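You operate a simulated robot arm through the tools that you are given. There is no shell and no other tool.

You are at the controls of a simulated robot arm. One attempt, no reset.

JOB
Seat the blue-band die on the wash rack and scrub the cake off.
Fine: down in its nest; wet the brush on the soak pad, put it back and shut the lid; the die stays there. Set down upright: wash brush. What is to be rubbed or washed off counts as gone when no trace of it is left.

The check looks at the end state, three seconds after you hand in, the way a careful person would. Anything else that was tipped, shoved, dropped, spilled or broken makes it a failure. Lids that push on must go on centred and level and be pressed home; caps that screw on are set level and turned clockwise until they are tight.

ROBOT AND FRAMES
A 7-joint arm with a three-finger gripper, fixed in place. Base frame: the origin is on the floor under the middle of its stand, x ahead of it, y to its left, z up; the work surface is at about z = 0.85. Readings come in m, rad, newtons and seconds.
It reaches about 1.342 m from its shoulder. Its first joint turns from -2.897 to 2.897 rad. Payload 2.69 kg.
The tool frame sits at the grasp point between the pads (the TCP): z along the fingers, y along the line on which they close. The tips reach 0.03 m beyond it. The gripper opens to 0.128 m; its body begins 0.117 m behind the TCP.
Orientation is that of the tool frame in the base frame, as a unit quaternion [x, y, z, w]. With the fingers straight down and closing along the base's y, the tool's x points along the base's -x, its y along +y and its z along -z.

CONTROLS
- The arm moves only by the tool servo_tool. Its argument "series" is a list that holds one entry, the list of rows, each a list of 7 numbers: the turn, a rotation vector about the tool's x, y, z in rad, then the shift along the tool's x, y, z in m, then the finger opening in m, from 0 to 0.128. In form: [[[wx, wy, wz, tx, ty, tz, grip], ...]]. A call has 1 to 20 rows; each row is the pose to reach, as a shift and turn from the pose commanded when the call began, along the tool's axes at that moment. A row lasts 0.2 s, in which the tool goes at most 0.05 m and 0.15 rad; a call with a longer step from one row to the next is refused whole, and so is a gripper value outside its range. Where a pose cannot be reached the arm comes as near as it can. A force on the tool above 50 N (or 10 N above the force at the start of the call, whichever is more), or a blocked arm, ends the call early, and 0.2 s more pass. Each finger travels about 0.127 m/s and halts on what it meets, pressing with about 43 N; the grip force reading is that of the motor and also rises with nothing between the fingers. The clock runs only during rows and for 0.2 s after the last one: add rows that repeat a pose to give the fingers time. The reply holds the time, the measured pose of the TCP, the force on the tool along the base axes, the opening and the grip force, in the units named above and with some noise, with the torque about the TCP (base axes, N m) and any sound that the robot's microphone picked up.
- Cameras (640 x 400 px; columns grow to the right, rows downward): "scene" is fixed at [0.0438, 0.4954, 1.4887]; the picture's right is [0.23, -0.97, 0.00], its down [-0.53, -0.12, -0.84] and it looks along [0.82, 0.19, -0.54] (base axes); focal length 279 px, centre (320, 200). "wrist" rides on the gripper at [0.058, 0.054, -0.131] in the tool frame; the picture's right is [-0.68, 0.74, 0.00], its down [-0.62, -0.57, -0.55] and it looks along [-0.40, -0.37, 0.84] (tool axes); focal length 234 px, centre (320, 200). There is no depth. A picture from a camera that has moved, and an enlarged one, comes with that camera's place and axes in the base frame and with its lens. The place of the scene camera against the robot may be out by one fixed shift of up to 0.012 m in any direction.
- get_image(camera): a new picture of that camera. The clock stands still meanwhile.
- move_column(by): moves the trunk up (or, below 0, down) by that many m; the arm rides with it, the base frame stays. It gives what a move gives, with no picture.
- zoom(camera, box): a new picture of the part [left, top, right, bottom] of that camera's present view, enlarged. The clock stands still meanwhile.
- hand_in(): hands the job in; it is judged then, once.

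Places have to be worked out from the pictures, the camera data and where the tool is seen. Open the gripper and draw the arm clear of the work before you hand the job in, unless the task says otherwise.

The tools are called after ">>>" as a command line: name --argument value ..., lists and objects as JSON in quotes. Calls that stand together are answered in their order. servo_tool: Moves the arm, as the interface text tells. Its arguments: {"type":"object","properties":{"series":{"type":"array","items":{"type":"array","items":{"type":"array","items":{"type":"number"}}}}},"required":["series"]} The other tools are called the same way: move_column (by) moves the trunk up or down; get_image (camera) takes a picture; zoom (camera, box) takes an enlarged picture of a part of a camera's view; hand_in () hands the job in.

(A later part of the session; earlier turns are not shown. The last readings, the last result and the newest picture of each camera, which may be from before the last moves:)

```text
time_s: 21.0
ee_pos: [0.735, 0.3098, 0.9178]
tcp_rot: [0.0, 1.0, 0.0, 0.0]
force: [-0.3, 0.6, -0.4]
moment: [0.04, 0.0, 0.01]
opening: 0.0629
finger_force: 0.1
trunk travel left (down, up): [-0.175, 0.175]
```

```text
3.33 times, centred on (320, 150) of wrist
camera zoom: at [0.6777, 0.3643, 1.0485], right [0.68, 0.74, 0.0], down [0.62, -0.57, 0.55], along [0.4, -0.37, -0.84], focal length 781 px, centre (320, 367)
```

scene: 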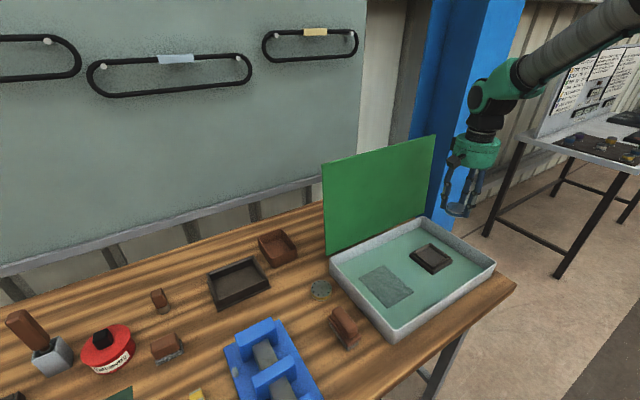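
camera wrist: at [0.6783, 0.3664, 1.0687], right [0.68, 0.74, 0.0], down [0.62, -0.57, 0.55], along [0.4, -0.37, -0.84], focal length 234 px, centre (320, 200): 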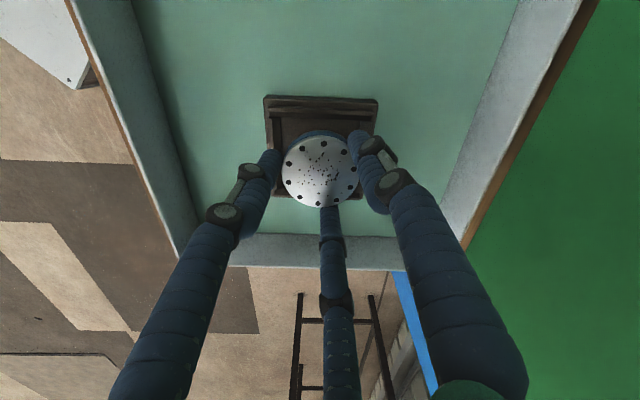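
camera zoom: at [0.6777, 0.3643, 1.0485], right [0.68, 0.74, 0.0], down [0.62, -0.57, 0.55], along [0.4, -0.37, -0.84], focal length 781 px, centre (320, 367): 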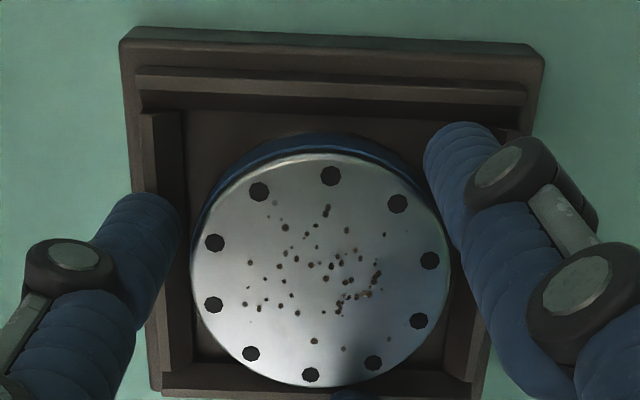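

The die is released in the nest (weight off the tool). I lift straight up and look at how it sits.

>>> servo_tool --series '[[[0, 0, 0, 0, 0, -0.01, 0.064], [0, 0, 0, 0, 0, -0.025, 0.064], [0, 0, 0, 0, 0, -0.06, 0.064], [0, 0, 0, 0, 0, -0.1, 0.064], [0, 0, 0, 0, 0, -0.14, 0.064], [0, 0, 0, 0, 0, -0.15, 0.064], [0, 0, 0, 0, 0, -0.15, 0.064]]]'

>>> zoom --camera "scene" --box '[405, 235, 460, 280]'

>>> get_image --camera "wrist"

```text
time_s: 22.6
ee_pos: [0.736, 0.3112, 1.067]
tcp_rot: [0.0, 1.0, -0.001, 0.0]
force: [0.0, 0.4, -0.2]
moment: [-0.02, 0.0, -0.01]
opening: 0.0642
finger_force: 0.1
trunk travel left (down, up): [-0.175, 0.175]
```

```text
8.89 times, centred on (432, 258) of scene
camera zoom: at [0.0438, 0.4954, 1.4887], right [0.23, -0.97, 0.0], down [-0.53, -0.12, -0.84], along [0.82, 0.19, -0.54], focal length 2482 px, centre (-680, -311)
```

zoom: 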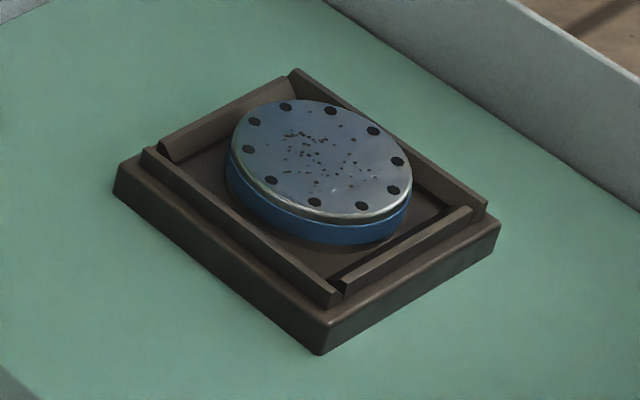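

```text
taken
camera wrist: at [0.6784, 0.3653, 1.1977], right [0.68, 0.74, 0.0], down [0.62, -0.57, 0.55], along [0.4, -0.37, -0.84], focal length 234 px, centre (320, 200)
```

wrist: 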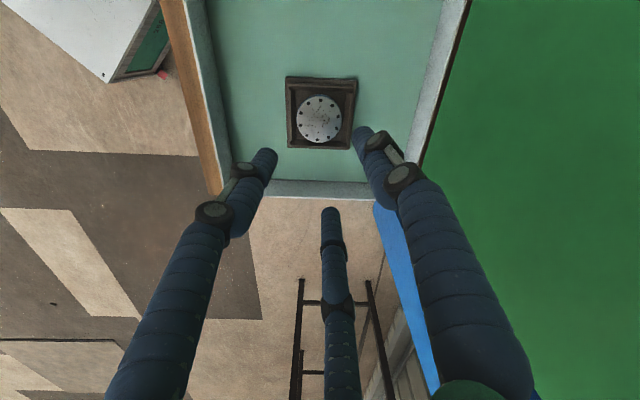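

The die looks level and down between the lips. A wrist zoom confirms how centred it is.

>>> zoom --camera "wrist" --box '[280, 70, 370, 160]'

>>> zoom --camera "wrist" --box '[360, 0, 560, 200]'

```text
4.44 times, centred on (325, 115) of wrist
camera zoom: at [0.6784, 0.3653, 1.1977], right [0.68, 0.74, 0.0], down [0.62, -0.57, 0.55], along [0.4, -0.37, -0.84], focal length 1041 px, centre (298, 578)
```

zoom: 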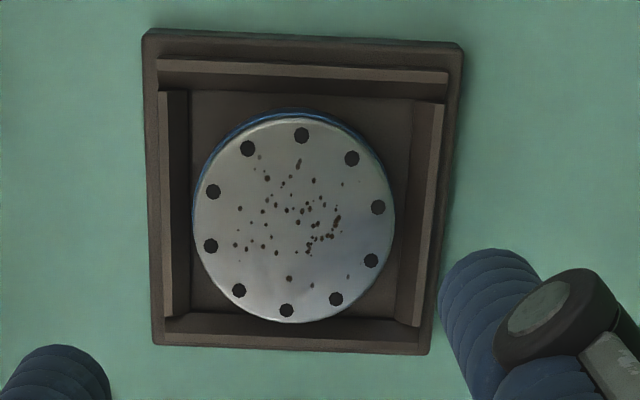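

```text
2.00 times, centred on (460, 100) of wrist
camera zoom: at [0.6784, 0.3653, 1.1977], right [0.68, 0.74, 0.0], down [0.62, -0.57, 0.55], along [0.4, -0.37, -0.84], focal length 468 px, centre (40, 400)
```

zoom: 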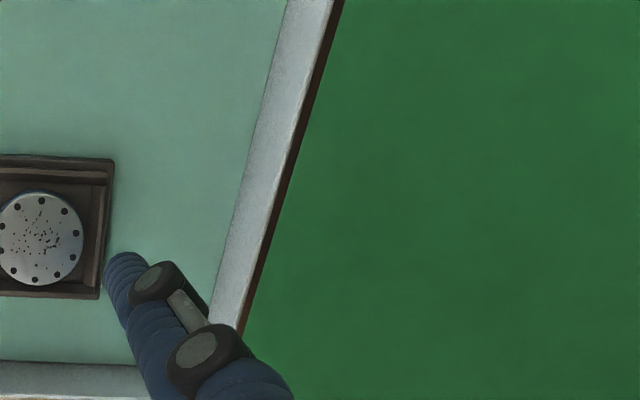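

The die is seated in the nest, centred at about (0.734, 0.313), top ≈ 0.888. Next the brush: its long axis lies along about 47°, so I move over it while turning the tool 47° so the fingers close across its handle.

>>> servo_tool --series '[[[0, 0, 0, 0.04, 0.005, -0.01, 0.1], [0, 0, -0.1, 0.085, 0.01, -0.02, 0.1], [0, 0, -0.22, 0.13, 0.02, -0.031, 0.1], [0, 0, -0.34, 0.175, 0.03, -0.031, 0.1], [0, 0, -0.46, 0.215, 0.05, -0.031, 0.1], [0, 0, -0.58, 0.25, 0.08, -0.031, 0.1], [0, 0, -0.7, 0.275, 0.12, -0.031, 0.1], [0, 0, -0.82, 0.29, 0.16, -0.031, 0.1], [0, 0, -0.82, 0.3, 0.2, -0.031, 0.1], [0, 0, -0.82, 0.3065, 0.219, -0.031, 0.1], [0, 0, -0.82, 0.3065, 0.219, -0.031, 0.1]]]'

>>> get_image --camera "wrist"

>>> get_image --camera "scene"

```text
time_s: 25.0
ee_pos: [0.4296, 0.5306, 1.0998]
tcp_rot: [-0.398, 0.917, 0.0, 0.0]
force: [0.6, -0.3, 0.8]
moment: [-0.01, 0.01, 0.01]
opening: 0.0999
finger_force: 0.0
trunk travel left (down, up): [-0.175, 0.175]
```

```text
taken
camera wrist: at [0.3503, 0.5246, 1.2301], right [-0.08, 1.0, 0.0], down [0.83, 0.06, 0.55], along [0.55, 0.04, -0.84], focal length 234 px, centre (320, 200)
```

wrist: 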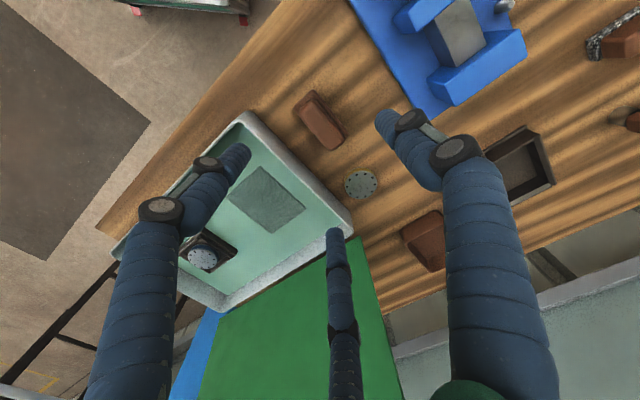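

```text
taken
```

scene: 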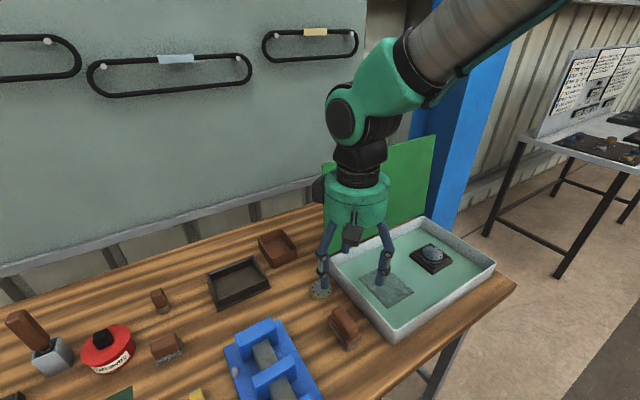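

I zoom on the brush to measure its handle position and orientation.

>>> zoom --camera "wrist" --box '[280, 75, 360, 165]'

>>> zoom --camera "scene" --box '[310, 290, 380, 360]'

```text
4.44 times, centred on (320, 120) of wrist
camera zoom: at [0.3503, 0.5246, 1.2301], right [-0.08, 1.0, 0.0], down [0.83, 0.06, 0.55], along [0.55, 0.04, -0.84], focal length 1041 px, centre (320, 556)
```

zoom: 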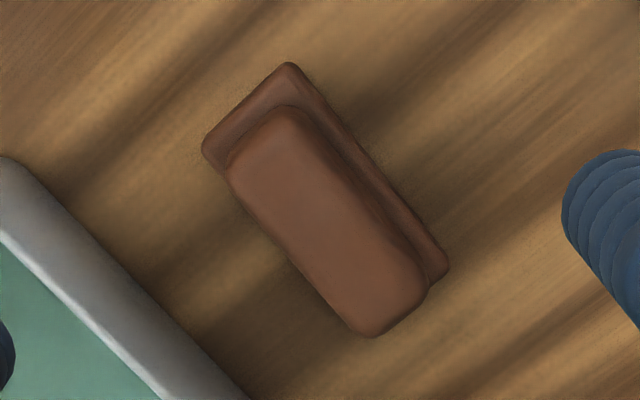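

```text
5.71 times, centred on (345, 325) of scene
camera zoom: at [0.0438, 0.4954, 1.4887], right [0.23, -0.97, 0.0], down [-0.53, -0.12, -0.84], along [0.82, 0.19, -0.54], focal length 1596 px, centre (177, -514)
```

zoom: 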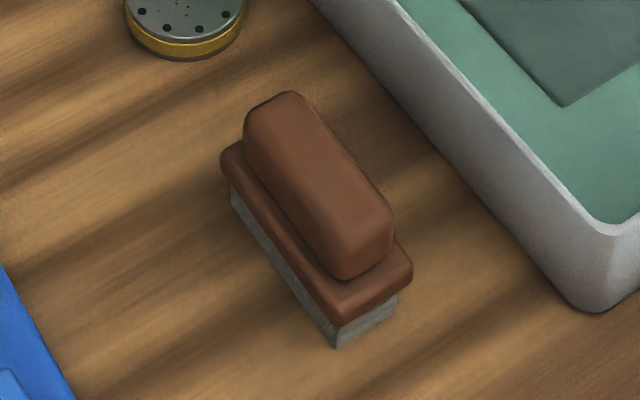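

The brush is about 82×37 mm (plate), handle ~26 mm wide, long axis at ~44°, centred near (0.438, 0.535), handle top ≈ 0.907. Since one finger faces two, I aim the TCP ~8 mm toward the tray side and descend partway to re-check.

>>> servo_tool --series '[[[0, 0, 0.025, -0.004, -0.005, 0.03, 0.088], [0, 0, 0.05, -0.0088, -0.0101, 0.06, 0.088], [0, 0, 0.05, -0.0088, -0.0101, 0.09, 0.088], [0, 0, 0.05, -0.0088, -0.0101, 0.12, 0.088], [0, 0, 0.05, -0.0088, -0.0101, 0.14, 0.088], [0, 0, 0.05, -0.0088, -0.0101, 0.14, 0.088]]]'

>>> get_image --camera "wrist"

>>> zoom --camera "scene" --box '[300, 230, 400, 355]'

```text
time_s: 26.4
ee_pos: [0.4435, 0.5288, 0.9598]
tcp_rot: [-0.375, 0.927, 0.0, 0.0]
force: [0.1, -0.5, -0.7]
moment: [-0.01, -0.01, 0.02]
opening: 0.088
finger_force: 0.1
trunk travel left (down, up): [-0.175, 0.175]
```

```text
taken
camera wrist: at [0.3653, 0.5273, 1.0901], right [-0.03, 1.0, 0.0], down [0.84, 0.02, 0.55], along [0.55, 0.01, -0.84], focal length 234 px, centre (320, 200)
```

wrist: 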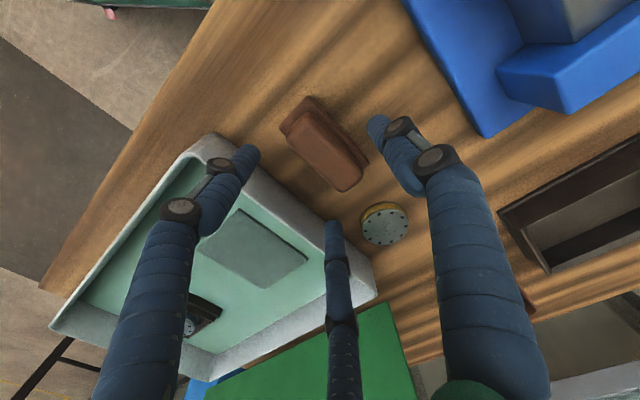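

```text
3.20 times, centred on (350, 292) of scene
camera zoom: at [0.0438, 0.4954, 1.4887], right [0.23, -0.97, 0.0], down [-0.53, -0.12, -0.84], along [0.82, 0.19, -0.54], focal length 894 px, centre (224, -96)
```

zoom: 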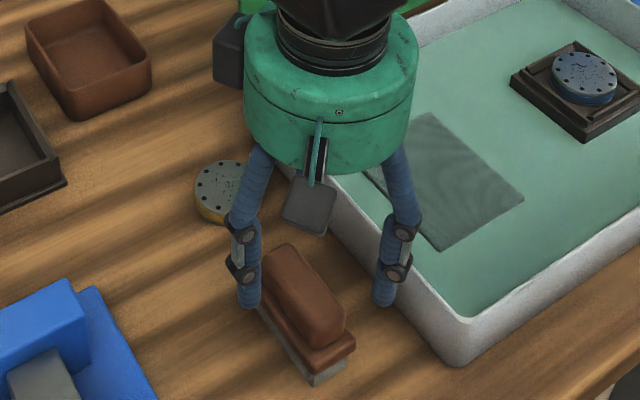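

I zoom on the brush between the fingers to refine the alignment.

>>> zoom --camera "wrist" --box '[260, 80, 390, 210]'

```text
3.08 times, centred on (325, 145) of wrist
camera zoom: at [0.3653, 0.5273, 1.0901], right [-0.03, 1.0, 0.0], down [0.84, 0.02, 0.55], along [0.55, 0.01, -0.84], focal length 720 px, centre (305, 369)
```

zoom: 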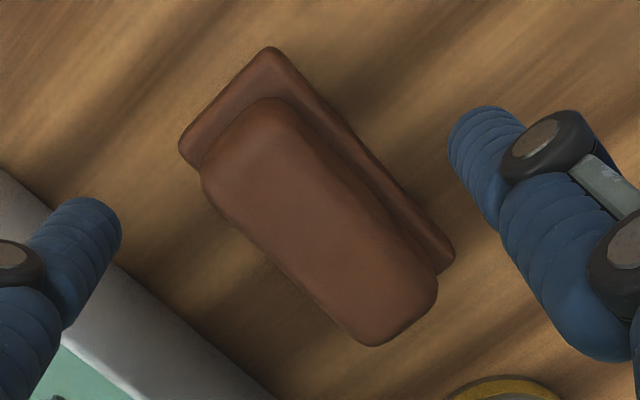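

Brush centre relative to the TCP is as planned within 2 mm. I lower to handle height (tips just above the plate) and close.

>>> servo_tool --series '[[[0, 0, -0.015, -0.002, -0.0015, 0.015, 0.088], [0, 0, -0.015, -0.002, -0.0015, 0.03, 0.088], [0, 0, -0.015, -0.002, -0.0015, 0.0425, 0.088], [0, 0, -0.015, -0.002, -0.0015, 0.0425, 0.088], [0, 0, -0.015, -0.002, -0.0015, 0.0425, 0.07], [0, 0, -0.015, -0.002, -0.0015, 0.0425, 0.055], [0, 0, -0.015, -0.002, -0.0015, 0.0425, 0.045], [0, 0, -0.015, -0.002, -0.0015, 0.0425, 0.03], [0, 0, -0.015, -0.002, -0.0015, 0.0425, 0.03], [0, 0, -0.015, -0.002, -0.0015, 0.0425, 0.03]]]'

>>> get_image --camera "wrist"

>>> zoom --camera "scene" --box '[300, 250, 400, 360]'

```text
time_s: 28.6
ee_pos: [0.446, 0.5298, 0.9181]
tcp_rot: [-0.383, 0.924, 0.0, 0.0]
force: [-1.0, 0.8, 1.4]
moment: [0.06, 0.08, -0.02]
opening: 0.0434
finger_force: 42.5
trunk travel left (down, up): [-0.175, 0.175]
```

```text
taken
camera wrist: at [0.368, 0.5267, 1.0471], right [-0.04, 1.0, 0.0], down [0.84, 0.04, 0.55], along [0.55, 0.02, -0.84], focal length 234 px, centre (320, 200)
```

wrist: 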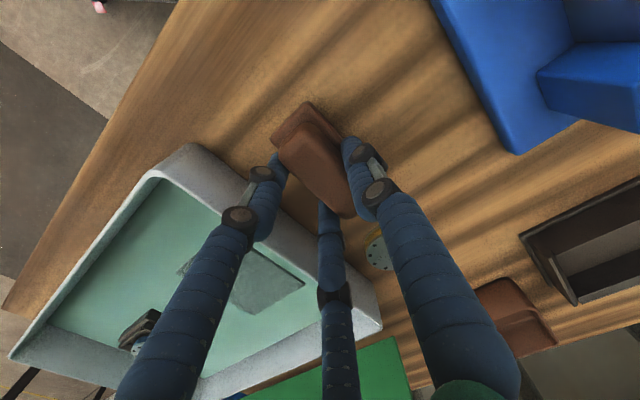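

```text
3.64 times, centred on (350, 305) of scene
camera zoom: at [0.0438, 0.4954, 1.4887], right [0.23, -0.97, 0.0], down [-0.53, -0.12, -0.84], along [0.82, 0.19, -0.54], focal length 1015 px, centre (211, -182)
```

zoom: 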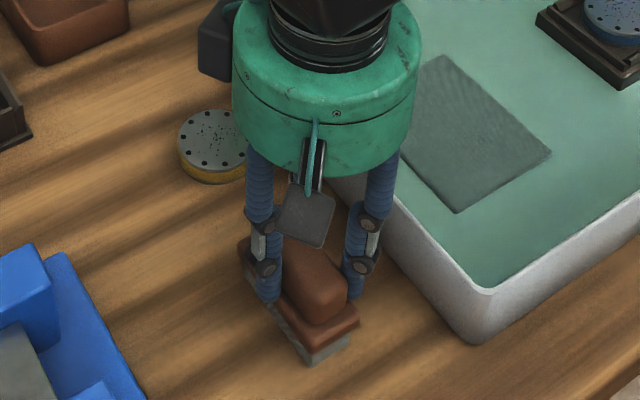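

The brush handle is gripped (opening 0.0434, as expected). I lift it slowly and check that it hangs straight.

>>> servo_tool --series '[[[0, 0, 0, 0, 0, -0.005, 0.03], [0, 0, 0, 0, 0, -0.015, 0.03], [0, 0, 0, 0, 0, -0.04, 0.03], [0, 0, 0, 0, 0, -0.08, 0.03], [0, 0, 0, 0, 0, -0.12, 0.03], [0, 0, 0, 0, 0, -0.12, 0.03]]]'

>>> zoom --camera "wrist" --box '[240, 70, 400, 240]'

>>> zoom --camera "scene" --box '[300, 200, 400, 320]'

```text
time_s: 30.0
ee_pos: [0.4449, 0.5302, 1.0365]
tcp_rot: [-0.382, 0.924, 0.0, 0.0]
force: [0.2, -0.3, -0.5]
moment: [0.08, -0.04, -0.01]
opening: 0.0433
finger_force: 42.8
trunk travel left (down, up): [-0.175, 0.175]
```

```text
2.35 times, centred on (320, 155) of wrist
camera zoom: at [0.3656, 0.5283, 1.1652], right [-0.04, 1.0, 0.0], down [0.84, 0.04, 0.55], along [0.55, 0.02, -0.84], focal length 551 px, centre (320, 306)
```

zoom: 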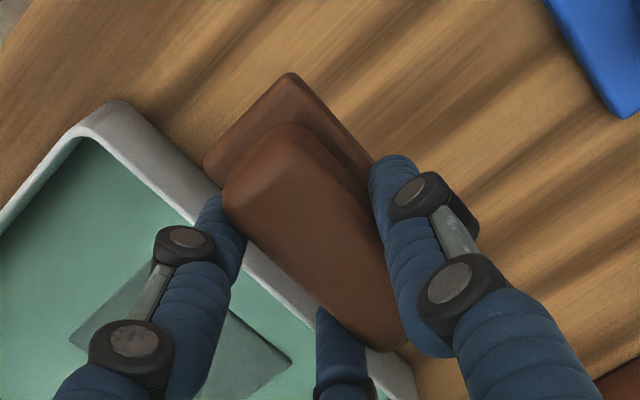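

```text
3.33 times, centred on (350, 260) of scene
camera zoom: at [0.0438, 0.4954, 1.4887], right [0.23, -0.97, 0.0], down [-0.53, -0.12, -0.84], along [0.82, 0.19, -0.54], focal length 931 px, centre (220, 0)
```

zoom: 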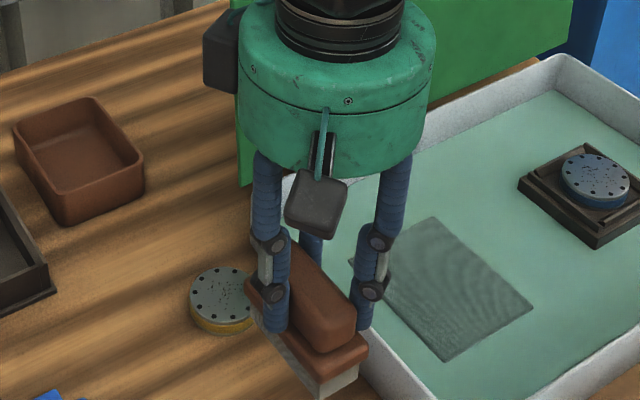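

The brush hangs straight, its centre ~9 mm toward finger 1 from the TCP, bristle bottom 68 mm below the TCP. Pad centre is about (0.609, 0.444) with matching orientation; I move over it and come down to ~2 cm above the pad.

>>> servo_tool --series '[[[0, 0, 0, -0.0109, -0.037, -0.0125, 0.03], [0, 0, 0, -0.0218, -0.074, -0.0125, 0.03], [0, 0, 0, -0.0326, -0.111, -0.0125, 0.03], [0, 0, 0, -0.0435, -0.148, -0.0125, 0.03], [0, 0, 0, -0.0544, -0.1848, -0.0125, 0.03], [0, 0, 0, -0.0544, -0.1848, 0.025, 0.03], [0, 0, 0, -0.0544, -0.1848, 0.06, 0.03], [0, 0, 0, -0.0544, -0.1848, 0.0875, 0.03], [0, 0, 0, -0.0544, -0.1848, 0.0875, 0.03]]]'

>>> zoom --camera "scene" --box '[330, 200, 460, 330]'

>>> get_image --camera "wrist"

```text
time_s: 32.0
ee_pos: [0.616, 0.4349, 0.9479]
tcp_rot: [-0.383, 0.924, 0.0, 0.0]
force: [-0.2, 0.0, -1.9]
moment: [0.01, 0.04, -0.03]
opening: 0.0433
finger_force: 42.6
trunk travel left (down, up): [-0.175, 0.175]
```

```text
3.08 times, centred on (395, 265) of scene
camera zoom: at [0.0438, 0.4954, 1.4887], right [0.23, -0.97, 0.0], down [-0.53, -0.12, -0.84], along [0.82, 0.19, -0.54], focal length 859 px, centre (89, 0)
```

zoom: 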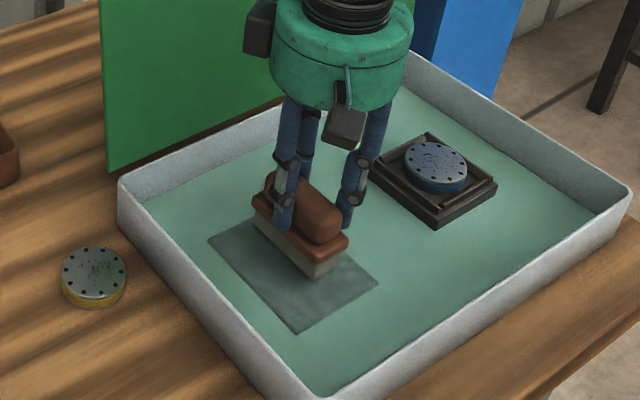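

```text
taken
camera wrist: at [0.537, 0.4329, 1.0785], right [-0.04, 1.0, 0.0], down [0.84, 0.04, 0.55], along [0.55, 0.02, -0.84], focal length 234 px, centre (320, 200)
```

wrist: 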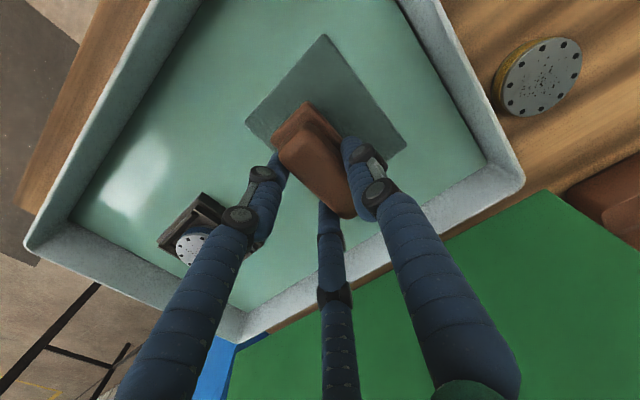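

The brush is centred over the pad. I lower slowly until contact shows.

>>> servo_tool --series '[[[0, 0, 0, 0, 0, 0.006, 0.03], [0, 0, 0, 0, 0, 0.011, 0.03], [0, 0, 0, 0, 0, 0.015, 0.03], [0, 0, 0, 0, 0, 0.018, 0.03], [0, 0, 0, 0, 0, 0.018, 0.03]]]'

```text
time_s: 33.2
ee_pos: [0.6149, 0.4353, 0.9345]
tcp_rot: [-0.383, 0.924, 0.001, 0.001]
force: [-3.8, -9.3, 31.2]
moment: [-0.82, 1.21, 0.11]
opening: 0.0435
finger_force: 42.4
trunk travel left (down, up): [-0.175, 0.175]
```

Contact came earlier than expected (31 N up), so the pad top is at about 0.868. I back off to a light press and rub gently on the pad to wet the bristles.

>>> servo_tool --series '[[[0, 0, 0, 0, 0, -0.003, 0.03], [0, 0, 0, 0.006, 0, -0.003, 0.03], [0, 0, 0, 0.012, 0, -0.003, 0.03], [0, 0, 0, 0.006, 0, -0.003, 0.03], [0, 0, 0, 0, 0, -0.003, 0.03], [0, 0, 0, -0.006, 0, -0.003, 0.03], [0, 0, 0, -0.012, 0, -0.003, 0.03], [0, 0, 0, -0.006, 0, -0.003, 0.03], [0, 0, 0, 0, 0, -0.003, 0.03], [0, 0, 0, 0, 0, -0.003, 0.03]]]'

>>> zoom --camera "scene" --box '[340, 220, 440, 320]'

>>> zoom --camera "wrist" --box '[230, 20, 420, 230]'

```text
time_s: 35.4
ee_pos: [0.6149, 0.4358, 0.9345]
tcp_rot: [-0.383, 0.924, 0.0, -0.001]
force: [0.5, -1.1, -0.4]
moment: [0.02, -0.01, -0.01]
opening: 0.0432
finger_force: 43.1
trunk travel left (down, up): [-0.175, 0.175]
```

```text
4.00 times, centred on (390, 270) of scene
camera zoom: at [0.0438, 0.4954, 1.4887], right [0.23, -0.97, 0.0], down [-0.53, -0.12, -0.84], along [0.82, 0.19, -0.54], focal length 1117 px, centre (40, -80)
```

zoom: 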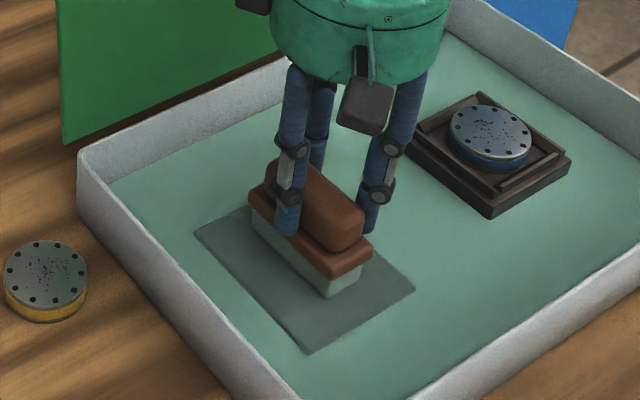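

```text
1.90 times, centred on (325, 125) of wrist
camera zoom: at [0.5358, 0.4337, 1.0645], right [-0.04, 1.0, 0.0], down [0.84, 0.04, 0.55], along [0.55, 0.02, -0.84], focal length 446 px, centre (310, 343)
```

zoom: 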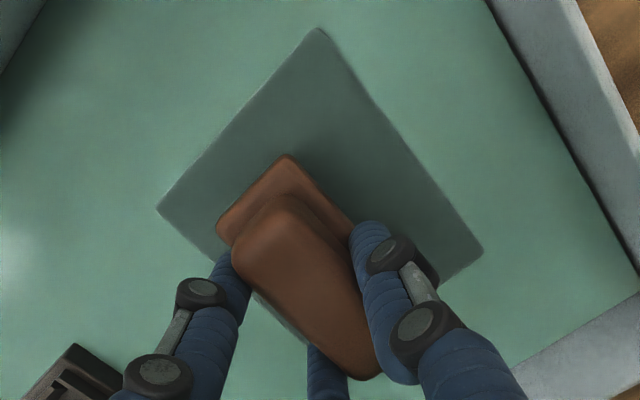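

No contact at this height now, so the first touch was the real press; the bristles already look darker/teal. I press lightly again (~10 N) with a tiny rub to be sure the brush is wet.

>>> servo_tool --series '[[[0, 0, 0, 0, 0, 0.001, 0.03], [0, 0, 0, 0, 0, 0.0018, 0.03], [0, 0, 0, 0.004, 0, 0.0018, 0.03], [0, 0, 0, 0.008, 0, 0.0018, 0.03], [0, 0, 0, 0.004, 0, 0.0018, 0.03], [0, 0, 0, 0, 0, 0.0018, 0.03], [0, 0, 0, -0.004, 0, 0.0018, 0.03], [0, 0, 0, 0, 0, 0.0018, 0.03], [0, 0, 0, 0, 0, 0.0018, 0.03]]]'

>>> zoom --camera "scene" --box '[360, 240, 420, 300]'

```text
time_s: 37.4
ee_pos: [0.6136, 0.437, 0.9345]
tcp_rot: [-0.383, 0.924, 0.001, 0.002]
force: [7.0, 8.4, 22.9]
moment: [0.12, 0.35, -0.12]
opening: 0.0433
finger_force: 42.9
trunk travel left (down, up): [-0.175, 0.175]
```

```text
6.67 times, centred on (390, 270) of scene
camera zoom: at [0.0438, 0.4954, 1.4887], right [0.23, -0.97, 0.0], down [-0.53, -0.12, -0.84], along [0.82, 0.19, -0.54], focal length 1862 px, centre (-147, -267)
```

zoom: 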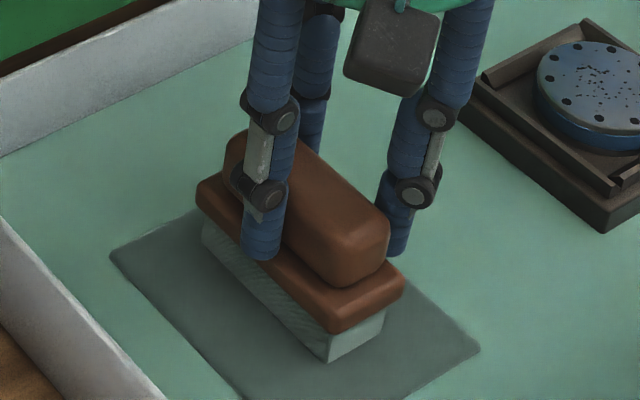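

The bristles are pressed on the pad with ~23 N and look wet. I lift off and carry the brush over the die, stopping ~15 mm above its face.

>>> servo_tool --series '[[[0, 0, 0, 0, 0, -0.01, 0.03], [0, 0, 0, 0, 0, -0.04, 0.03], [0, 0, 0, 0, -0.01, -0.085, 0.03], [0, 0, 0, 0.001, -0.055, -0.087, 0.03], [0, 0, 0, 0.002, -0.1, -0.087, 0.03], [0, 0, 0, 0.003, -0.145, -0.087, 0.03], [0, 0, 0, 0.0039, -0.1817, -0.087, 0.03], [0, 0, 0, 0.0039, -0.1817, -0.06, 0.03], [0, 0, 0, 0.0039, -0.1817, -0.0388, 0.03], [0, 0, 0, 0.0039, -0.1817, -0.0388, 0.03]]]'

>>> zoom --camera "scene" --box '[380, 190, 490, 300]'

>>> zoom --camera "wrist" --box '[220, 20, 430, 240]'

```text
time_s: 39.6
ee_pos: [0.7386, 0.3102, 0.9721]
tcp_rot: [-0.383, 0.924, 0.0, 0.0]
force: [-0.2, 0.8, -1.3]
moment: [-0.06, 0.05, 0.02]
opening: 0.0435
finger_force: 43.6
trunk travel left (down, up): [-0.175, 0.175]
```

```text
3.64 times, centred on (435, 245) of scene
camera zoom: at [0.0438, 0.4954, 1.4887], right [0.23, -0.97, 0.0], down [-0.53, -0.12, -0.84], along [0.82, 0.19, -0.54], focal length 1015 px, centre (-98, 36)
```

zoom: 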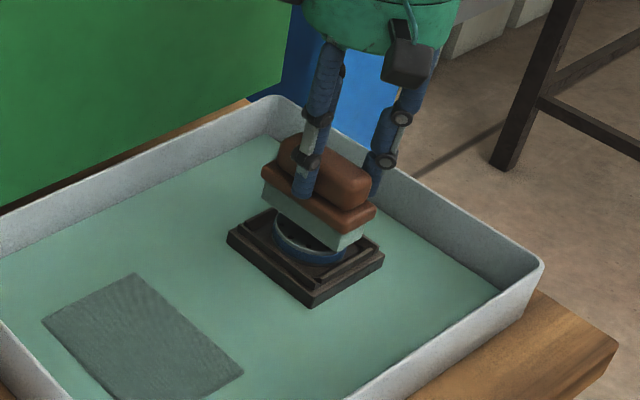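

```text
1.82 times, centred on (325, 130) of wrist
camera zoom: at [0.661, 0.3062, 1.102], right [-0.04, 1.0, 0.0], down [0.84, 0.04, 0.55], along [0.55, 0.02, -0.84], focal length 426 px, centre (311, 327)
```

zoom: 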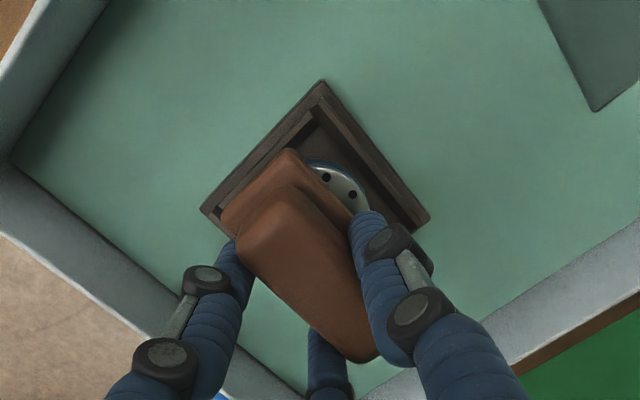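

The brush is positioned over the die. I lower slowly to find the contact height.

>>> servo_tool --series '[[[0, 0, 0, 0, 0, 0.005, 0.03], [0, 0, 0, 0, 0, 0.009, 0.03], [0, 0, 0, 0, 0, 0.011, 0.03], [0, 0, 0, 0, 0, 0.012, 0.03]]]'

```text
time_s: 40.6
ee_pos: [0.7397, 0.3074, 0.9612]
tcp_rot: [-0.382, 0.924, 0.001, 0.001]
force: [-5.4, 4.9, 13.3]
moment: [0.56, 0.48, 0.06]
opening: 0.0432
finger_force: 42.4
trunk travel left (down, up): [-0.175, 0.175]
```

Contact at TCP z≈0.961 with ~13 N. I scrub back and forth across the die with moderate strokes at this pressure.

>>> servo_tool --series '[[[0, 0, 0, 0, 0.006, 0, 0.03], [0, 0, 0, 0, 0.012, 0, 0.03], [0, 0, 0, 0, 0.018, 0, 0.03], [0, 0, 0, 0, 0.012, 0, 0.03], [0, 0, 0, 0, 0.006, 0, 0.03], [0, 0, 0, 0, 0, 0, 0.03], [0, 0, 0, 0, -0.006, 0, 0.03], [0, 0, 0, 0, -0.012, 0, 0.03], [0, 0, 0, 0, -0.018, 0, 0.03], [0, 0, 0, 0, -0.012, 0, 0.03], [0, 0, 0, 0, -0.006, 0, 0.03], [0, 0, 0, 0, 0, 0, 0.03]]]'

>>> zoom --camera "scene" --box '[400, 220, 465, 285]'

>>> zoom --camera "wrist" --box '[250, 50, 410, 230]'

```text
time_s: 42.5
ee_pos: [0.7496, 0.2972, 0.9619]
tcp_rot: [-0.382, 0.924, -0.001, 0.003]
force: [5.7, -0.3, 10.0]
moment: [-0.13, -0.11, 0.03]
opening: 0.0433
finger_force: 42.7
trunk travel left (down, up): [-0.175, 0.175]
stopped in row 9: the force on the tool passed its limit at 51 N (the readings are from after the stop); the commanded pose is now the measured one
```

```text
6.15 times, centred on (432, 252) of scene
camera zoom: at [0.0438, 0.4954, 1.4887], right [0.23, -0.97, 0.0], down [-0.53, -0.12, -0.84], along [0.82, 0.19, -0.54], focal length 1718 px, centre (-372, -123)
```

zoom: 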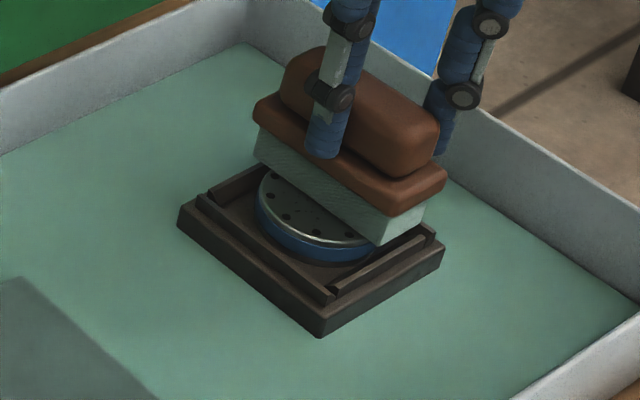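

```text
2.22 times, centred on (330, 140) of wrist
camera zoom: at [0.6702, 0.2949, 1.0911], right [-0.04, 1.0, 0.0], down [0.83, 0.03, 0.55], along [0.55, 0.03, -0.83], focal length 520 px, centre (298, 333)
```

zoom: 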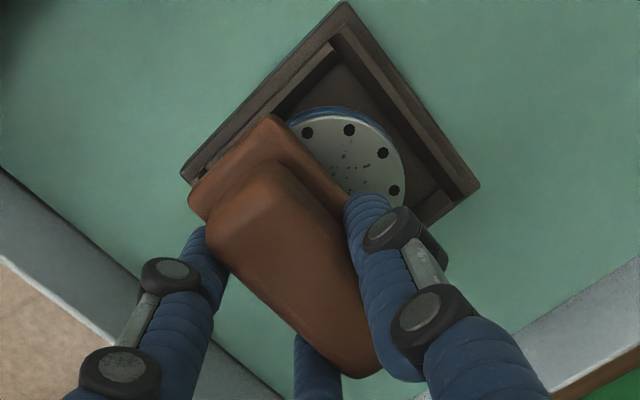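

The force peaked when the brush overhung the die edge, so the call stopped. I check the die face from here before continuing with lighter, shorter strokes.

>>> zoom --camera "wrist" --box '[300, 80, 370, 150]'

>>> zoom --camera "scene" --box '[415, 235, 455, 275]'

```text
5.71 times, centred on (335, 115) of wrist
camera zoom: at [0.6702, 0.2949, 1.0911], right [-0.04, 1.0, 0.0], down [0.83, 0.03, 0.55], along [0.55, 0.03, -0.83], focal length 1338 px, centre (234, 686)
```

zoom: 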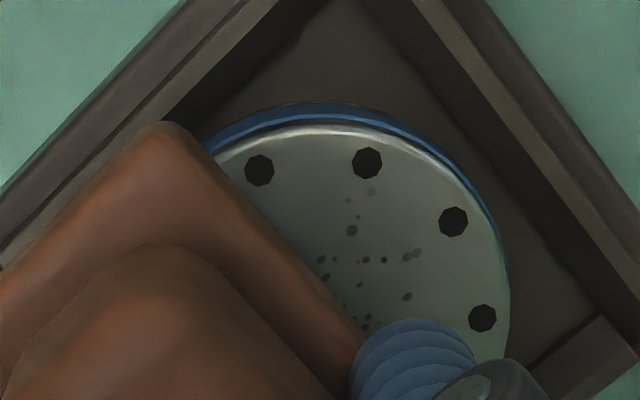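

```text
10.00 times, centred on (435, 255) of scene
camera zoom: at [0.0438, 0.4954, 1.4887], right [0.23, -0.97, 0.0], down [-0.53, -0.12, -0.84], along [0.82, 0.19, -0.54], focal length 2792 px, centre (-830, -350)
```

zoom: 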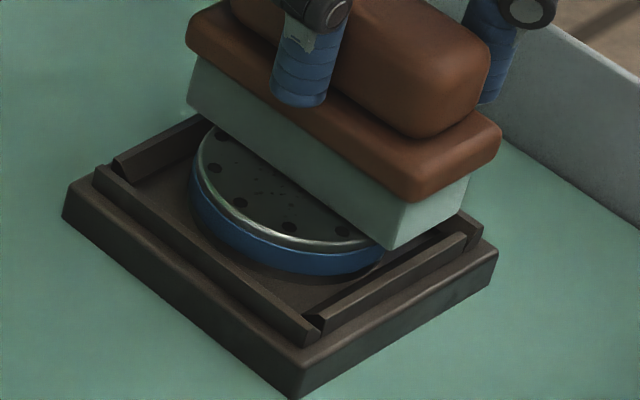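

The specks are visibly paler, so the scrubbing works. I continue with shorter strokes at lighter pressure.

>>> servo_tool --series '[[[0, 0, 0, 0, 0.005, 0, 0.03], [0, 0, 0, 0, 0.01, 0, 0.03], [0, 0, 0, 0, 0.015, 0, 0.03], [0, 0, 0, 0, 0.02, 0, 0.03], [0, 0, 0, 0, 0.025, 0, 0.03], [0, 0, 0, 0, 0.02, 0, 0.03], [0, 0, 0, 0, 0.015, 0, 0.03], [0, 0, 0, 0, 0.01, 0, 0.03], [0, 0, 0, 0, 0.005, 0, 0.03], [0, 0, 0, 0, 0.002, 0, 0.03], [0, 0, 0, 0, 0.007, 0, 0.03], [0, 0, 0, 0, 0.012, 0, 0.03], [0, 0, 0, 0, 0.013, 0, 0.03]]]'

```text
time_s: 45.3
ee_pos: [0.7402, 0.3056, 0.9602]
tcp_rot: [-0.382, 0.924, 0.0, 0.002]
force: [9.0, -8.6, 29.9]
moment: [-0.17, -0.19, 0.04]
opening: 0.0434
finger_force: 43.5
trunk travel left (down, up): [-0.175, 0.175]
```

Force is now ~30 N, more than I want; I raise 1.2 mm and keep scrubbing lightly.

>>> servo_tool --series '[[[0, 0, 0, 0, 0, -0.0012, 0.03], [0, 0, 0, 0, 0.005, -0.0012, 0.03], [0, 0, 0, 0, 0.01, -0.0012, 0.03], [0, 0, 0, 0, 0.014, -0.0012, 0.03], [0, 0, 0, 0, 0.009, -0.0012, 0.03], [0, 0, 0, 0, 0.004, -0.0012, 0.03], [0, 0, 0, 0, -0.001, -0.0012, 0.03], [0, 0, 0, 0, -0.006, -0.0012, 0.03], [0, 0, 0, 0, -0.011, -0.0012, 0.03], [0, 0, 0, 0, -0.006, -0.0012, 0.03], [0, 0, 0, 0, 0, -0.0012, 0.03], [0, 0, 0, 0, 0.006, -0.0012, 0.03], [0, 0, 0, 0, 0.012, -0.0012, 0.03], [0, 0, 0, 0, 0.006, -0.0012, 0.03], [0, 0, 0, 0, 0, -0.0012, 0.03], [0, 0, 0, 0, 0, -0.0012, 0.03]]]'

```text
time_s: 48.7
ee_pos: [0.7396, 0.3051, 0.9601]
tcp_rot: [-0.382, 0.924, 0.0, 0.001]
force: [-2.9, 2.6, 8.6]
moment: [0.25, 0.28, 0.0]
opening: 0.0431
finger_force: 42.3
trunk travel left (down, up): [-0.175, 0.175]
```

Light contact now (~9 N). I lift the brush and shift it aside to inspect the die face.

>>> servo_tool --series '[[[0, 0, 0, 0, 0, -0.01, 0.03], [0, 0, 0, 0, 0, -0.04, 0.03], [0, 0, 0, 0, -0.025, -0.07, 0.03], [0, 0, 0, 0, -0.06, -0.07, 0.03], [0, 0, 0, 0, -0.06, -0.07, 0.03]]]'

>>> get_image --camera "wrist"

>>> zoom --camera "scene" --box '[405, 235, 460, 280]'

```text
time_s: 49.9
ee_pos: [0.7826, 0.2638, 1.0287]
tcp_rot: [-0.383, 0.924, 0.0, 0.0]
force: [0.1, 0.8, -2.3]
moment: [0.07, 0.07, 0.03]
opening: 0.0431
finger_force: 42.3
trunk travel left (down, up): [-0.175, 0.175]
```

```text
taken
camera wrist: at [0.7037, 0.2611, 1.1583], right [-0.04, 1.0, 0.0], down [0.84, 0.04, 0.55], along [0.55, 0.02, -0.84], focal length 234 px, centre (320, 200)
```

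wrist: 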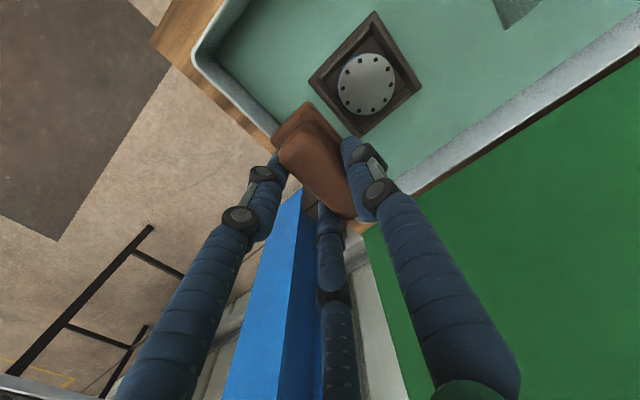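

```text
8.89 times, centred on (432, 258) of scene
camera zoom: at [0.0438, 0.4954, 1.4887], right [0.23, -0.97, 0.0], down [-0.53, -0.12, -0.84], along [0.82, 0.19, -0.54], focal length 2482 px, centre (-680, -311)
```

zoom: 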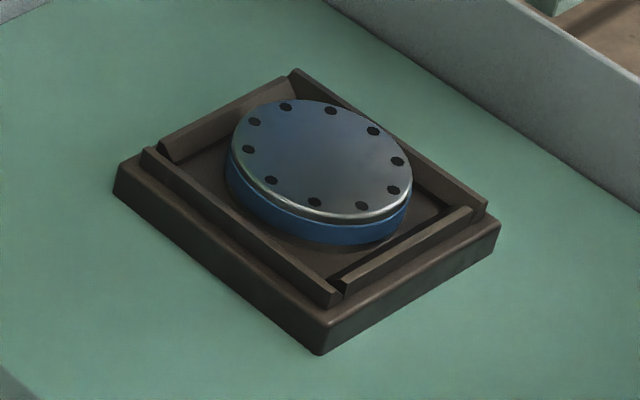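

The face looks clean now. I zoom in hard to make sure no trace is left.

>>> zoom --camera "wrist" --box '[330, 45, 405, 125]'

>>> zoom --camera "wrist" --box '[345, 60, 390, 105]'

>>> zoom --camera "scene" --box '[418, 242, 448, 266]'

```text
5.00 times, centred on (368, 85) of wrist
camera zoom: at [0.7037, 0.2611, 1.1583], right [-0.04, 1.0, 0.0], down [0.84, 0.04, 0.55], along [0.55, 0.02, -0.84], focal length 1171 px, centre (82, 775)
```

zoom: 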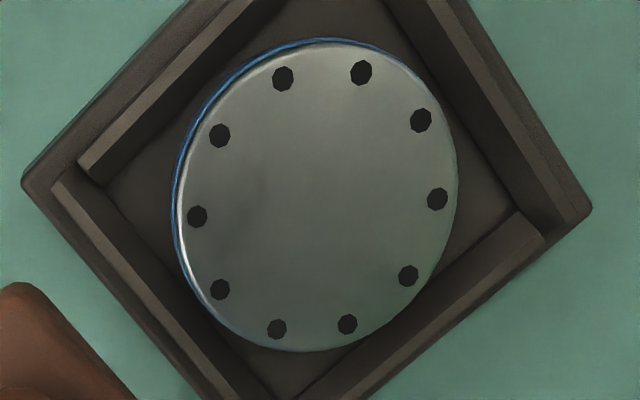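

```text
8.89 times, centred on (368, 82) of wrist
camera zoom: at [0.7037, 0.2611, 1.1583], right [-0.04, 1.0, 0.0], down [0.84, 0.04, 0.55], along [0.55, 0.02, -0.84], focal length 2082 px, centre (-102, 1244)
```

zoom: 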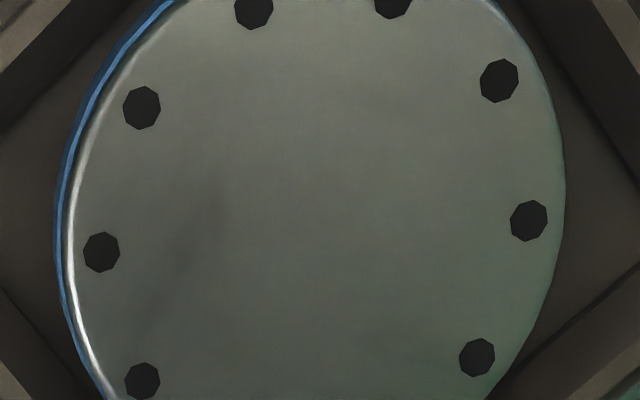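

```text
16.00 times, centred on (433, 254) of scene
camera zoom: at [0.0438, 0.4954, 1.4887], right [0.23, -0.97, 0.0], down [-0.53, -0.12, -0.84], along [0.82, 0.19, -0.54], focal length 4468 px, centre (-1488, -664)
```

zoom: 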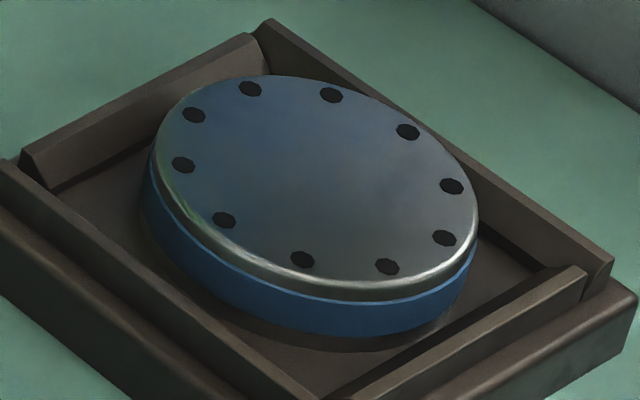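

No specks remain visible; only soft reflections. To be safe I make one more light scrubbing pass covering the whole face, then leave it.

>>> servo_tool --series '[[[0, 0, 0, 0, 0.04, 0, 0.03], [0, 0, 0, 0, 0.06, 0.03, 0.03], [0, 0, 0, 0, 0.06, 0.058, 0.03], [0, 0, 0, 0, 0.06, 0.067, 0.03], [0, 0, 0, 0, 0.06, 0.07, 0.03], [0, 0, 0, 0.005, 0.06, 0.07, 0.03], [0, 0, 0, 0.009, 0.064, 0.07, 0.03], [0, 0, 0, 0.005, 0.069, 0.07, 0.03], [0, 0, 0, 0, 0.073, 0.07, 0.03], [0, 0, 0, -0.005, 0.068, 0.07, 0.03], [0, 0, 0, -0.009, 0.063, 0.07, 0.03], [0, 0, 0, -0.005, 0.057, 0.07, 0.03], [0, 0, 0, 0, 0.051, 0.07, 0.03], [0, 0, 0, 0.005, 0.05, 0.07, 0.03], [0, 0, 0, 0, 0.056, 0.07, 0.03], [0, 0, 0, 0, 0.062, 0.07, 0.03], [0, 0, 0, 0, 0.066, 0.07, 0.03], [0, 0, 0, 0, 0.06, 0.07, 0.03]]]'

```text
time_s: 53.7
ee_pos: [0.7388, 0.3063, 0.9611]
tcp_rot: [-0.382, 0.924, 0.0, 0.0]
force: [-0.5, 1.2, 10.7]
moment: [0.25, 0.24, -0.02]
opening: 0.0436
finger_force: 43.1
trunk travel left (down, up): [-0.175, 0.175]
```

Light pass done at ~11 N. I lift the brush clear, shift aside and inspect again.

>>> servo_tool --series '[[[0, 0, 0, 0, 0, -0.01, 0.03], [0, 0, 0, 0, 0, -0.04, 0.03], [0, 0, 0, 0, -0.025, -0.08, 0.03], [0, 0, 0, 0, -0.06, -0.09, 0.03], [0, 0, 0, 0, -0.06, -0.09, 0.03]]]'

>>> zoom --camera "wrist" --box '[325, 40, 415, 130]'

>>> zoom --camera "scene" --box '[405, 235, 460, 280]'

>>> get_image --camera "wrist"

```text
time_s: 54.9
ee_pos: [0.781, 0.2638, 1.0483]
tcp_rot: [-0.383, 0.924, 0.001, 0.0]
force: [0.1, 0.0, -1.2]
moment: [0.05, 0.01, 0.0]
opening: 0.0436
finger_force: 43.4
trunk travel left (down, up): [-0.175, 0.175]
```

```text
4.44 times, centred on (370, 85) of wrist
camera zoom: at [0.7034, 0.2611, 1.1789], right [-0.04, 1.0, 0.0], down [0.84, 0.04, 0.55], along [0.55, 0.02, -0.84], focal length 1041 px, centre (98, 711)
```

zoom: 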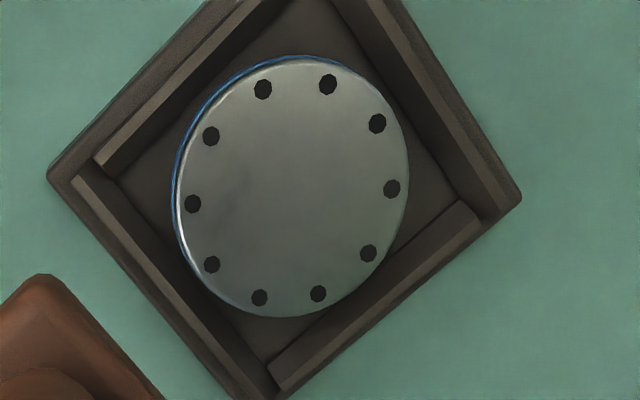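

```text
8.89 times, centred on (432, 258) of scene
camera zoom: at [0.0438, 0.4954, 1.4887], right [0.23, -0.97, 0.0], down [-0.53, -0.12, -0.84], along [0.82, 0.19, -0.54], focal length 2482 px, centre (-680, -311)
```

zoom: 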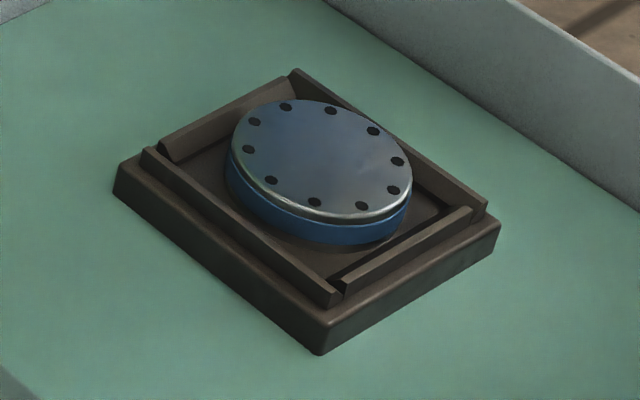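

```text
taken
camera wrist: at [0.7034, 0.2611, 1.1789], right [-0.04, 1.0, 0.0], down [0.84, 0.04, 0.55], along [0.55, 0.02, -0.84], focal length 234 px, centre (320, 200)
```

wrist: 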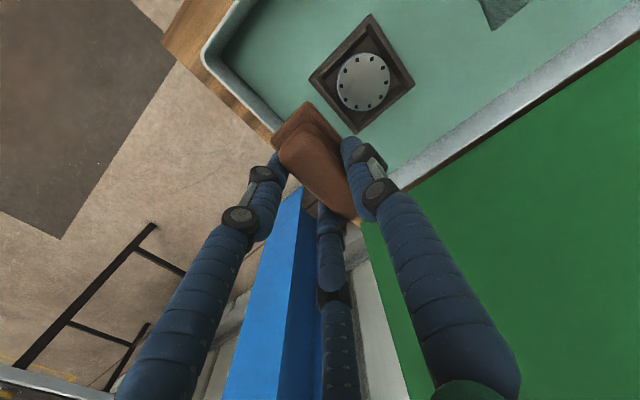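

The die face is clean and it still sits flat in its nest. I now carry the brush back above its original spot.

>>> servo_tool --series '[[[0, 0, 0, 0.005, 0.0426, 0, 0.03], [0, 0, 0, 0.01, 0.0852, 0, 0.03], [0, 0, 0, 0.015, 0.1278, 0, 0.03], [0, 0, 0, 0.02, 0.1704, 0, 0.03], [0, 0, 0, 0.025, 0.213, 0, 0.03], [0, 0, 0, 0.03, 0.2557, 0, 0.03], [0, 0, 0, 0.035, 0.2983, 0, 0.03], [0, 0, 0, 0.04, 0.3409, 0, 0.03], [0, 0, 0, 0.045, 0.3835, 0, 0.03], [0, 0, 0, 0.0501, 0.4261, 0, 0.03], [0, 0, 0, 0.0501, 0.4261, 0.04, 0.03], [0, 0, 0, 0.0501, 0.4261, 0.075, 0.03], [0, 0, 0, 0.0501, 0.4261, 0.1, 0.03], [0, 0, 0, 0.0501, 0.4261, 0.1, 0.03]]]'

>>> zoom --camera "scene" --box '[300, 240, 400, 360]'

>>> get_image --camera "wrist"

```text
time_s: 57.9
ee_pos: [0.4462, 0.5318, 0.9512]
tcp_rot: [-0.383, 0.924, 0.0, 0.0]
force: [-0.3, 0.0, -1.2]
moment: [0.03, 0.03, -0.01]
opening: 0.0432
finger_force: 43.2
trunk travel left (down, up): [-0.175, 0.175]
```

```text
3.33 times, centred on (350, 300) of scene
camera zoom: at [0.0438, 0.4954, 1.4887], right [0.23, -0.97, 0.0], down [-0.53, -0.12, -0.84], along [0.82, 0.19, -0.54], focal length 931 px, centre (220, -133)
```

zoom: 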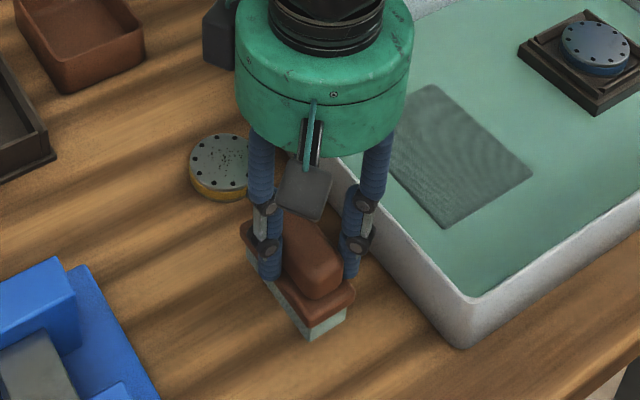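

```text
taken
camera wrist: at [0.367, 0.5296, 1.08], right [-0.04, 1.0, 0.0], down [0.83, 0.04, 0.55], along [0.55, 0.02, -0.84], focal length 234 px, centre (320, 200)
```

wrist: 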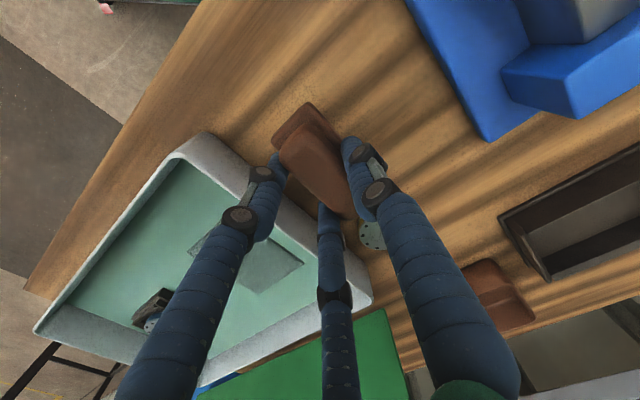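

Almost at the original spot (2 mm off in y, ~33 mm high). I correct and lower gently to the bench.

>>> servo_tool --series '[[[0, 0, 0, 0.0016, -0.0016, 0.012, 0.03], [0, 0, 0, 0.0016, -0.0016, 0.022, 0.03], [0, 0, 0, 0.0016, -0.0016, 0.028, 0.03], [0, 0, 0, 0.0016, -0.0016, 0.03, 0.03], [0, 0, 0, 0.0016, -0.0016, 0.031, 0.03], [0, 0, 0, 0.0016, -0.0016, 0.031, 0.03]]]'

```text
time_s: 59.3
ee_pos: [0.446, 0.5265, 0.9204]
tcp_rot: [-0.383, 0.924, 0.0, 0.001]
force: [0.5, 0.6, -0.9]
moment: [0.0, 0.03, 0.03]
opening: 0.043
finger_force: 43.2
trunk travel left (down, up): [-0.175, 0.175]
```

No contact yet. I go down in 1 mm steps.

>>> servo_tool --series '[[[0, 0, 0, 0, 0, 0.001, 0.03], [0, 0, 0, 0, 0, 0.002, 0.03], [0, 0, 0, 0, 0, 0.002, 0.03]]]'

```text
time_s: 60.1
ee_pos: [0.4457, 0.5263, 0.9173]
tcp_rot: [-0.383, 0.924, 0.0, 0.0]
force: [0.3, -0.4, -1.9]
moment: [-0.01, 0.01, 0.04]
opening: 0.0434
finger_force: 43.3
trunk travel left (down, up): [-0.175, 0.175]
```

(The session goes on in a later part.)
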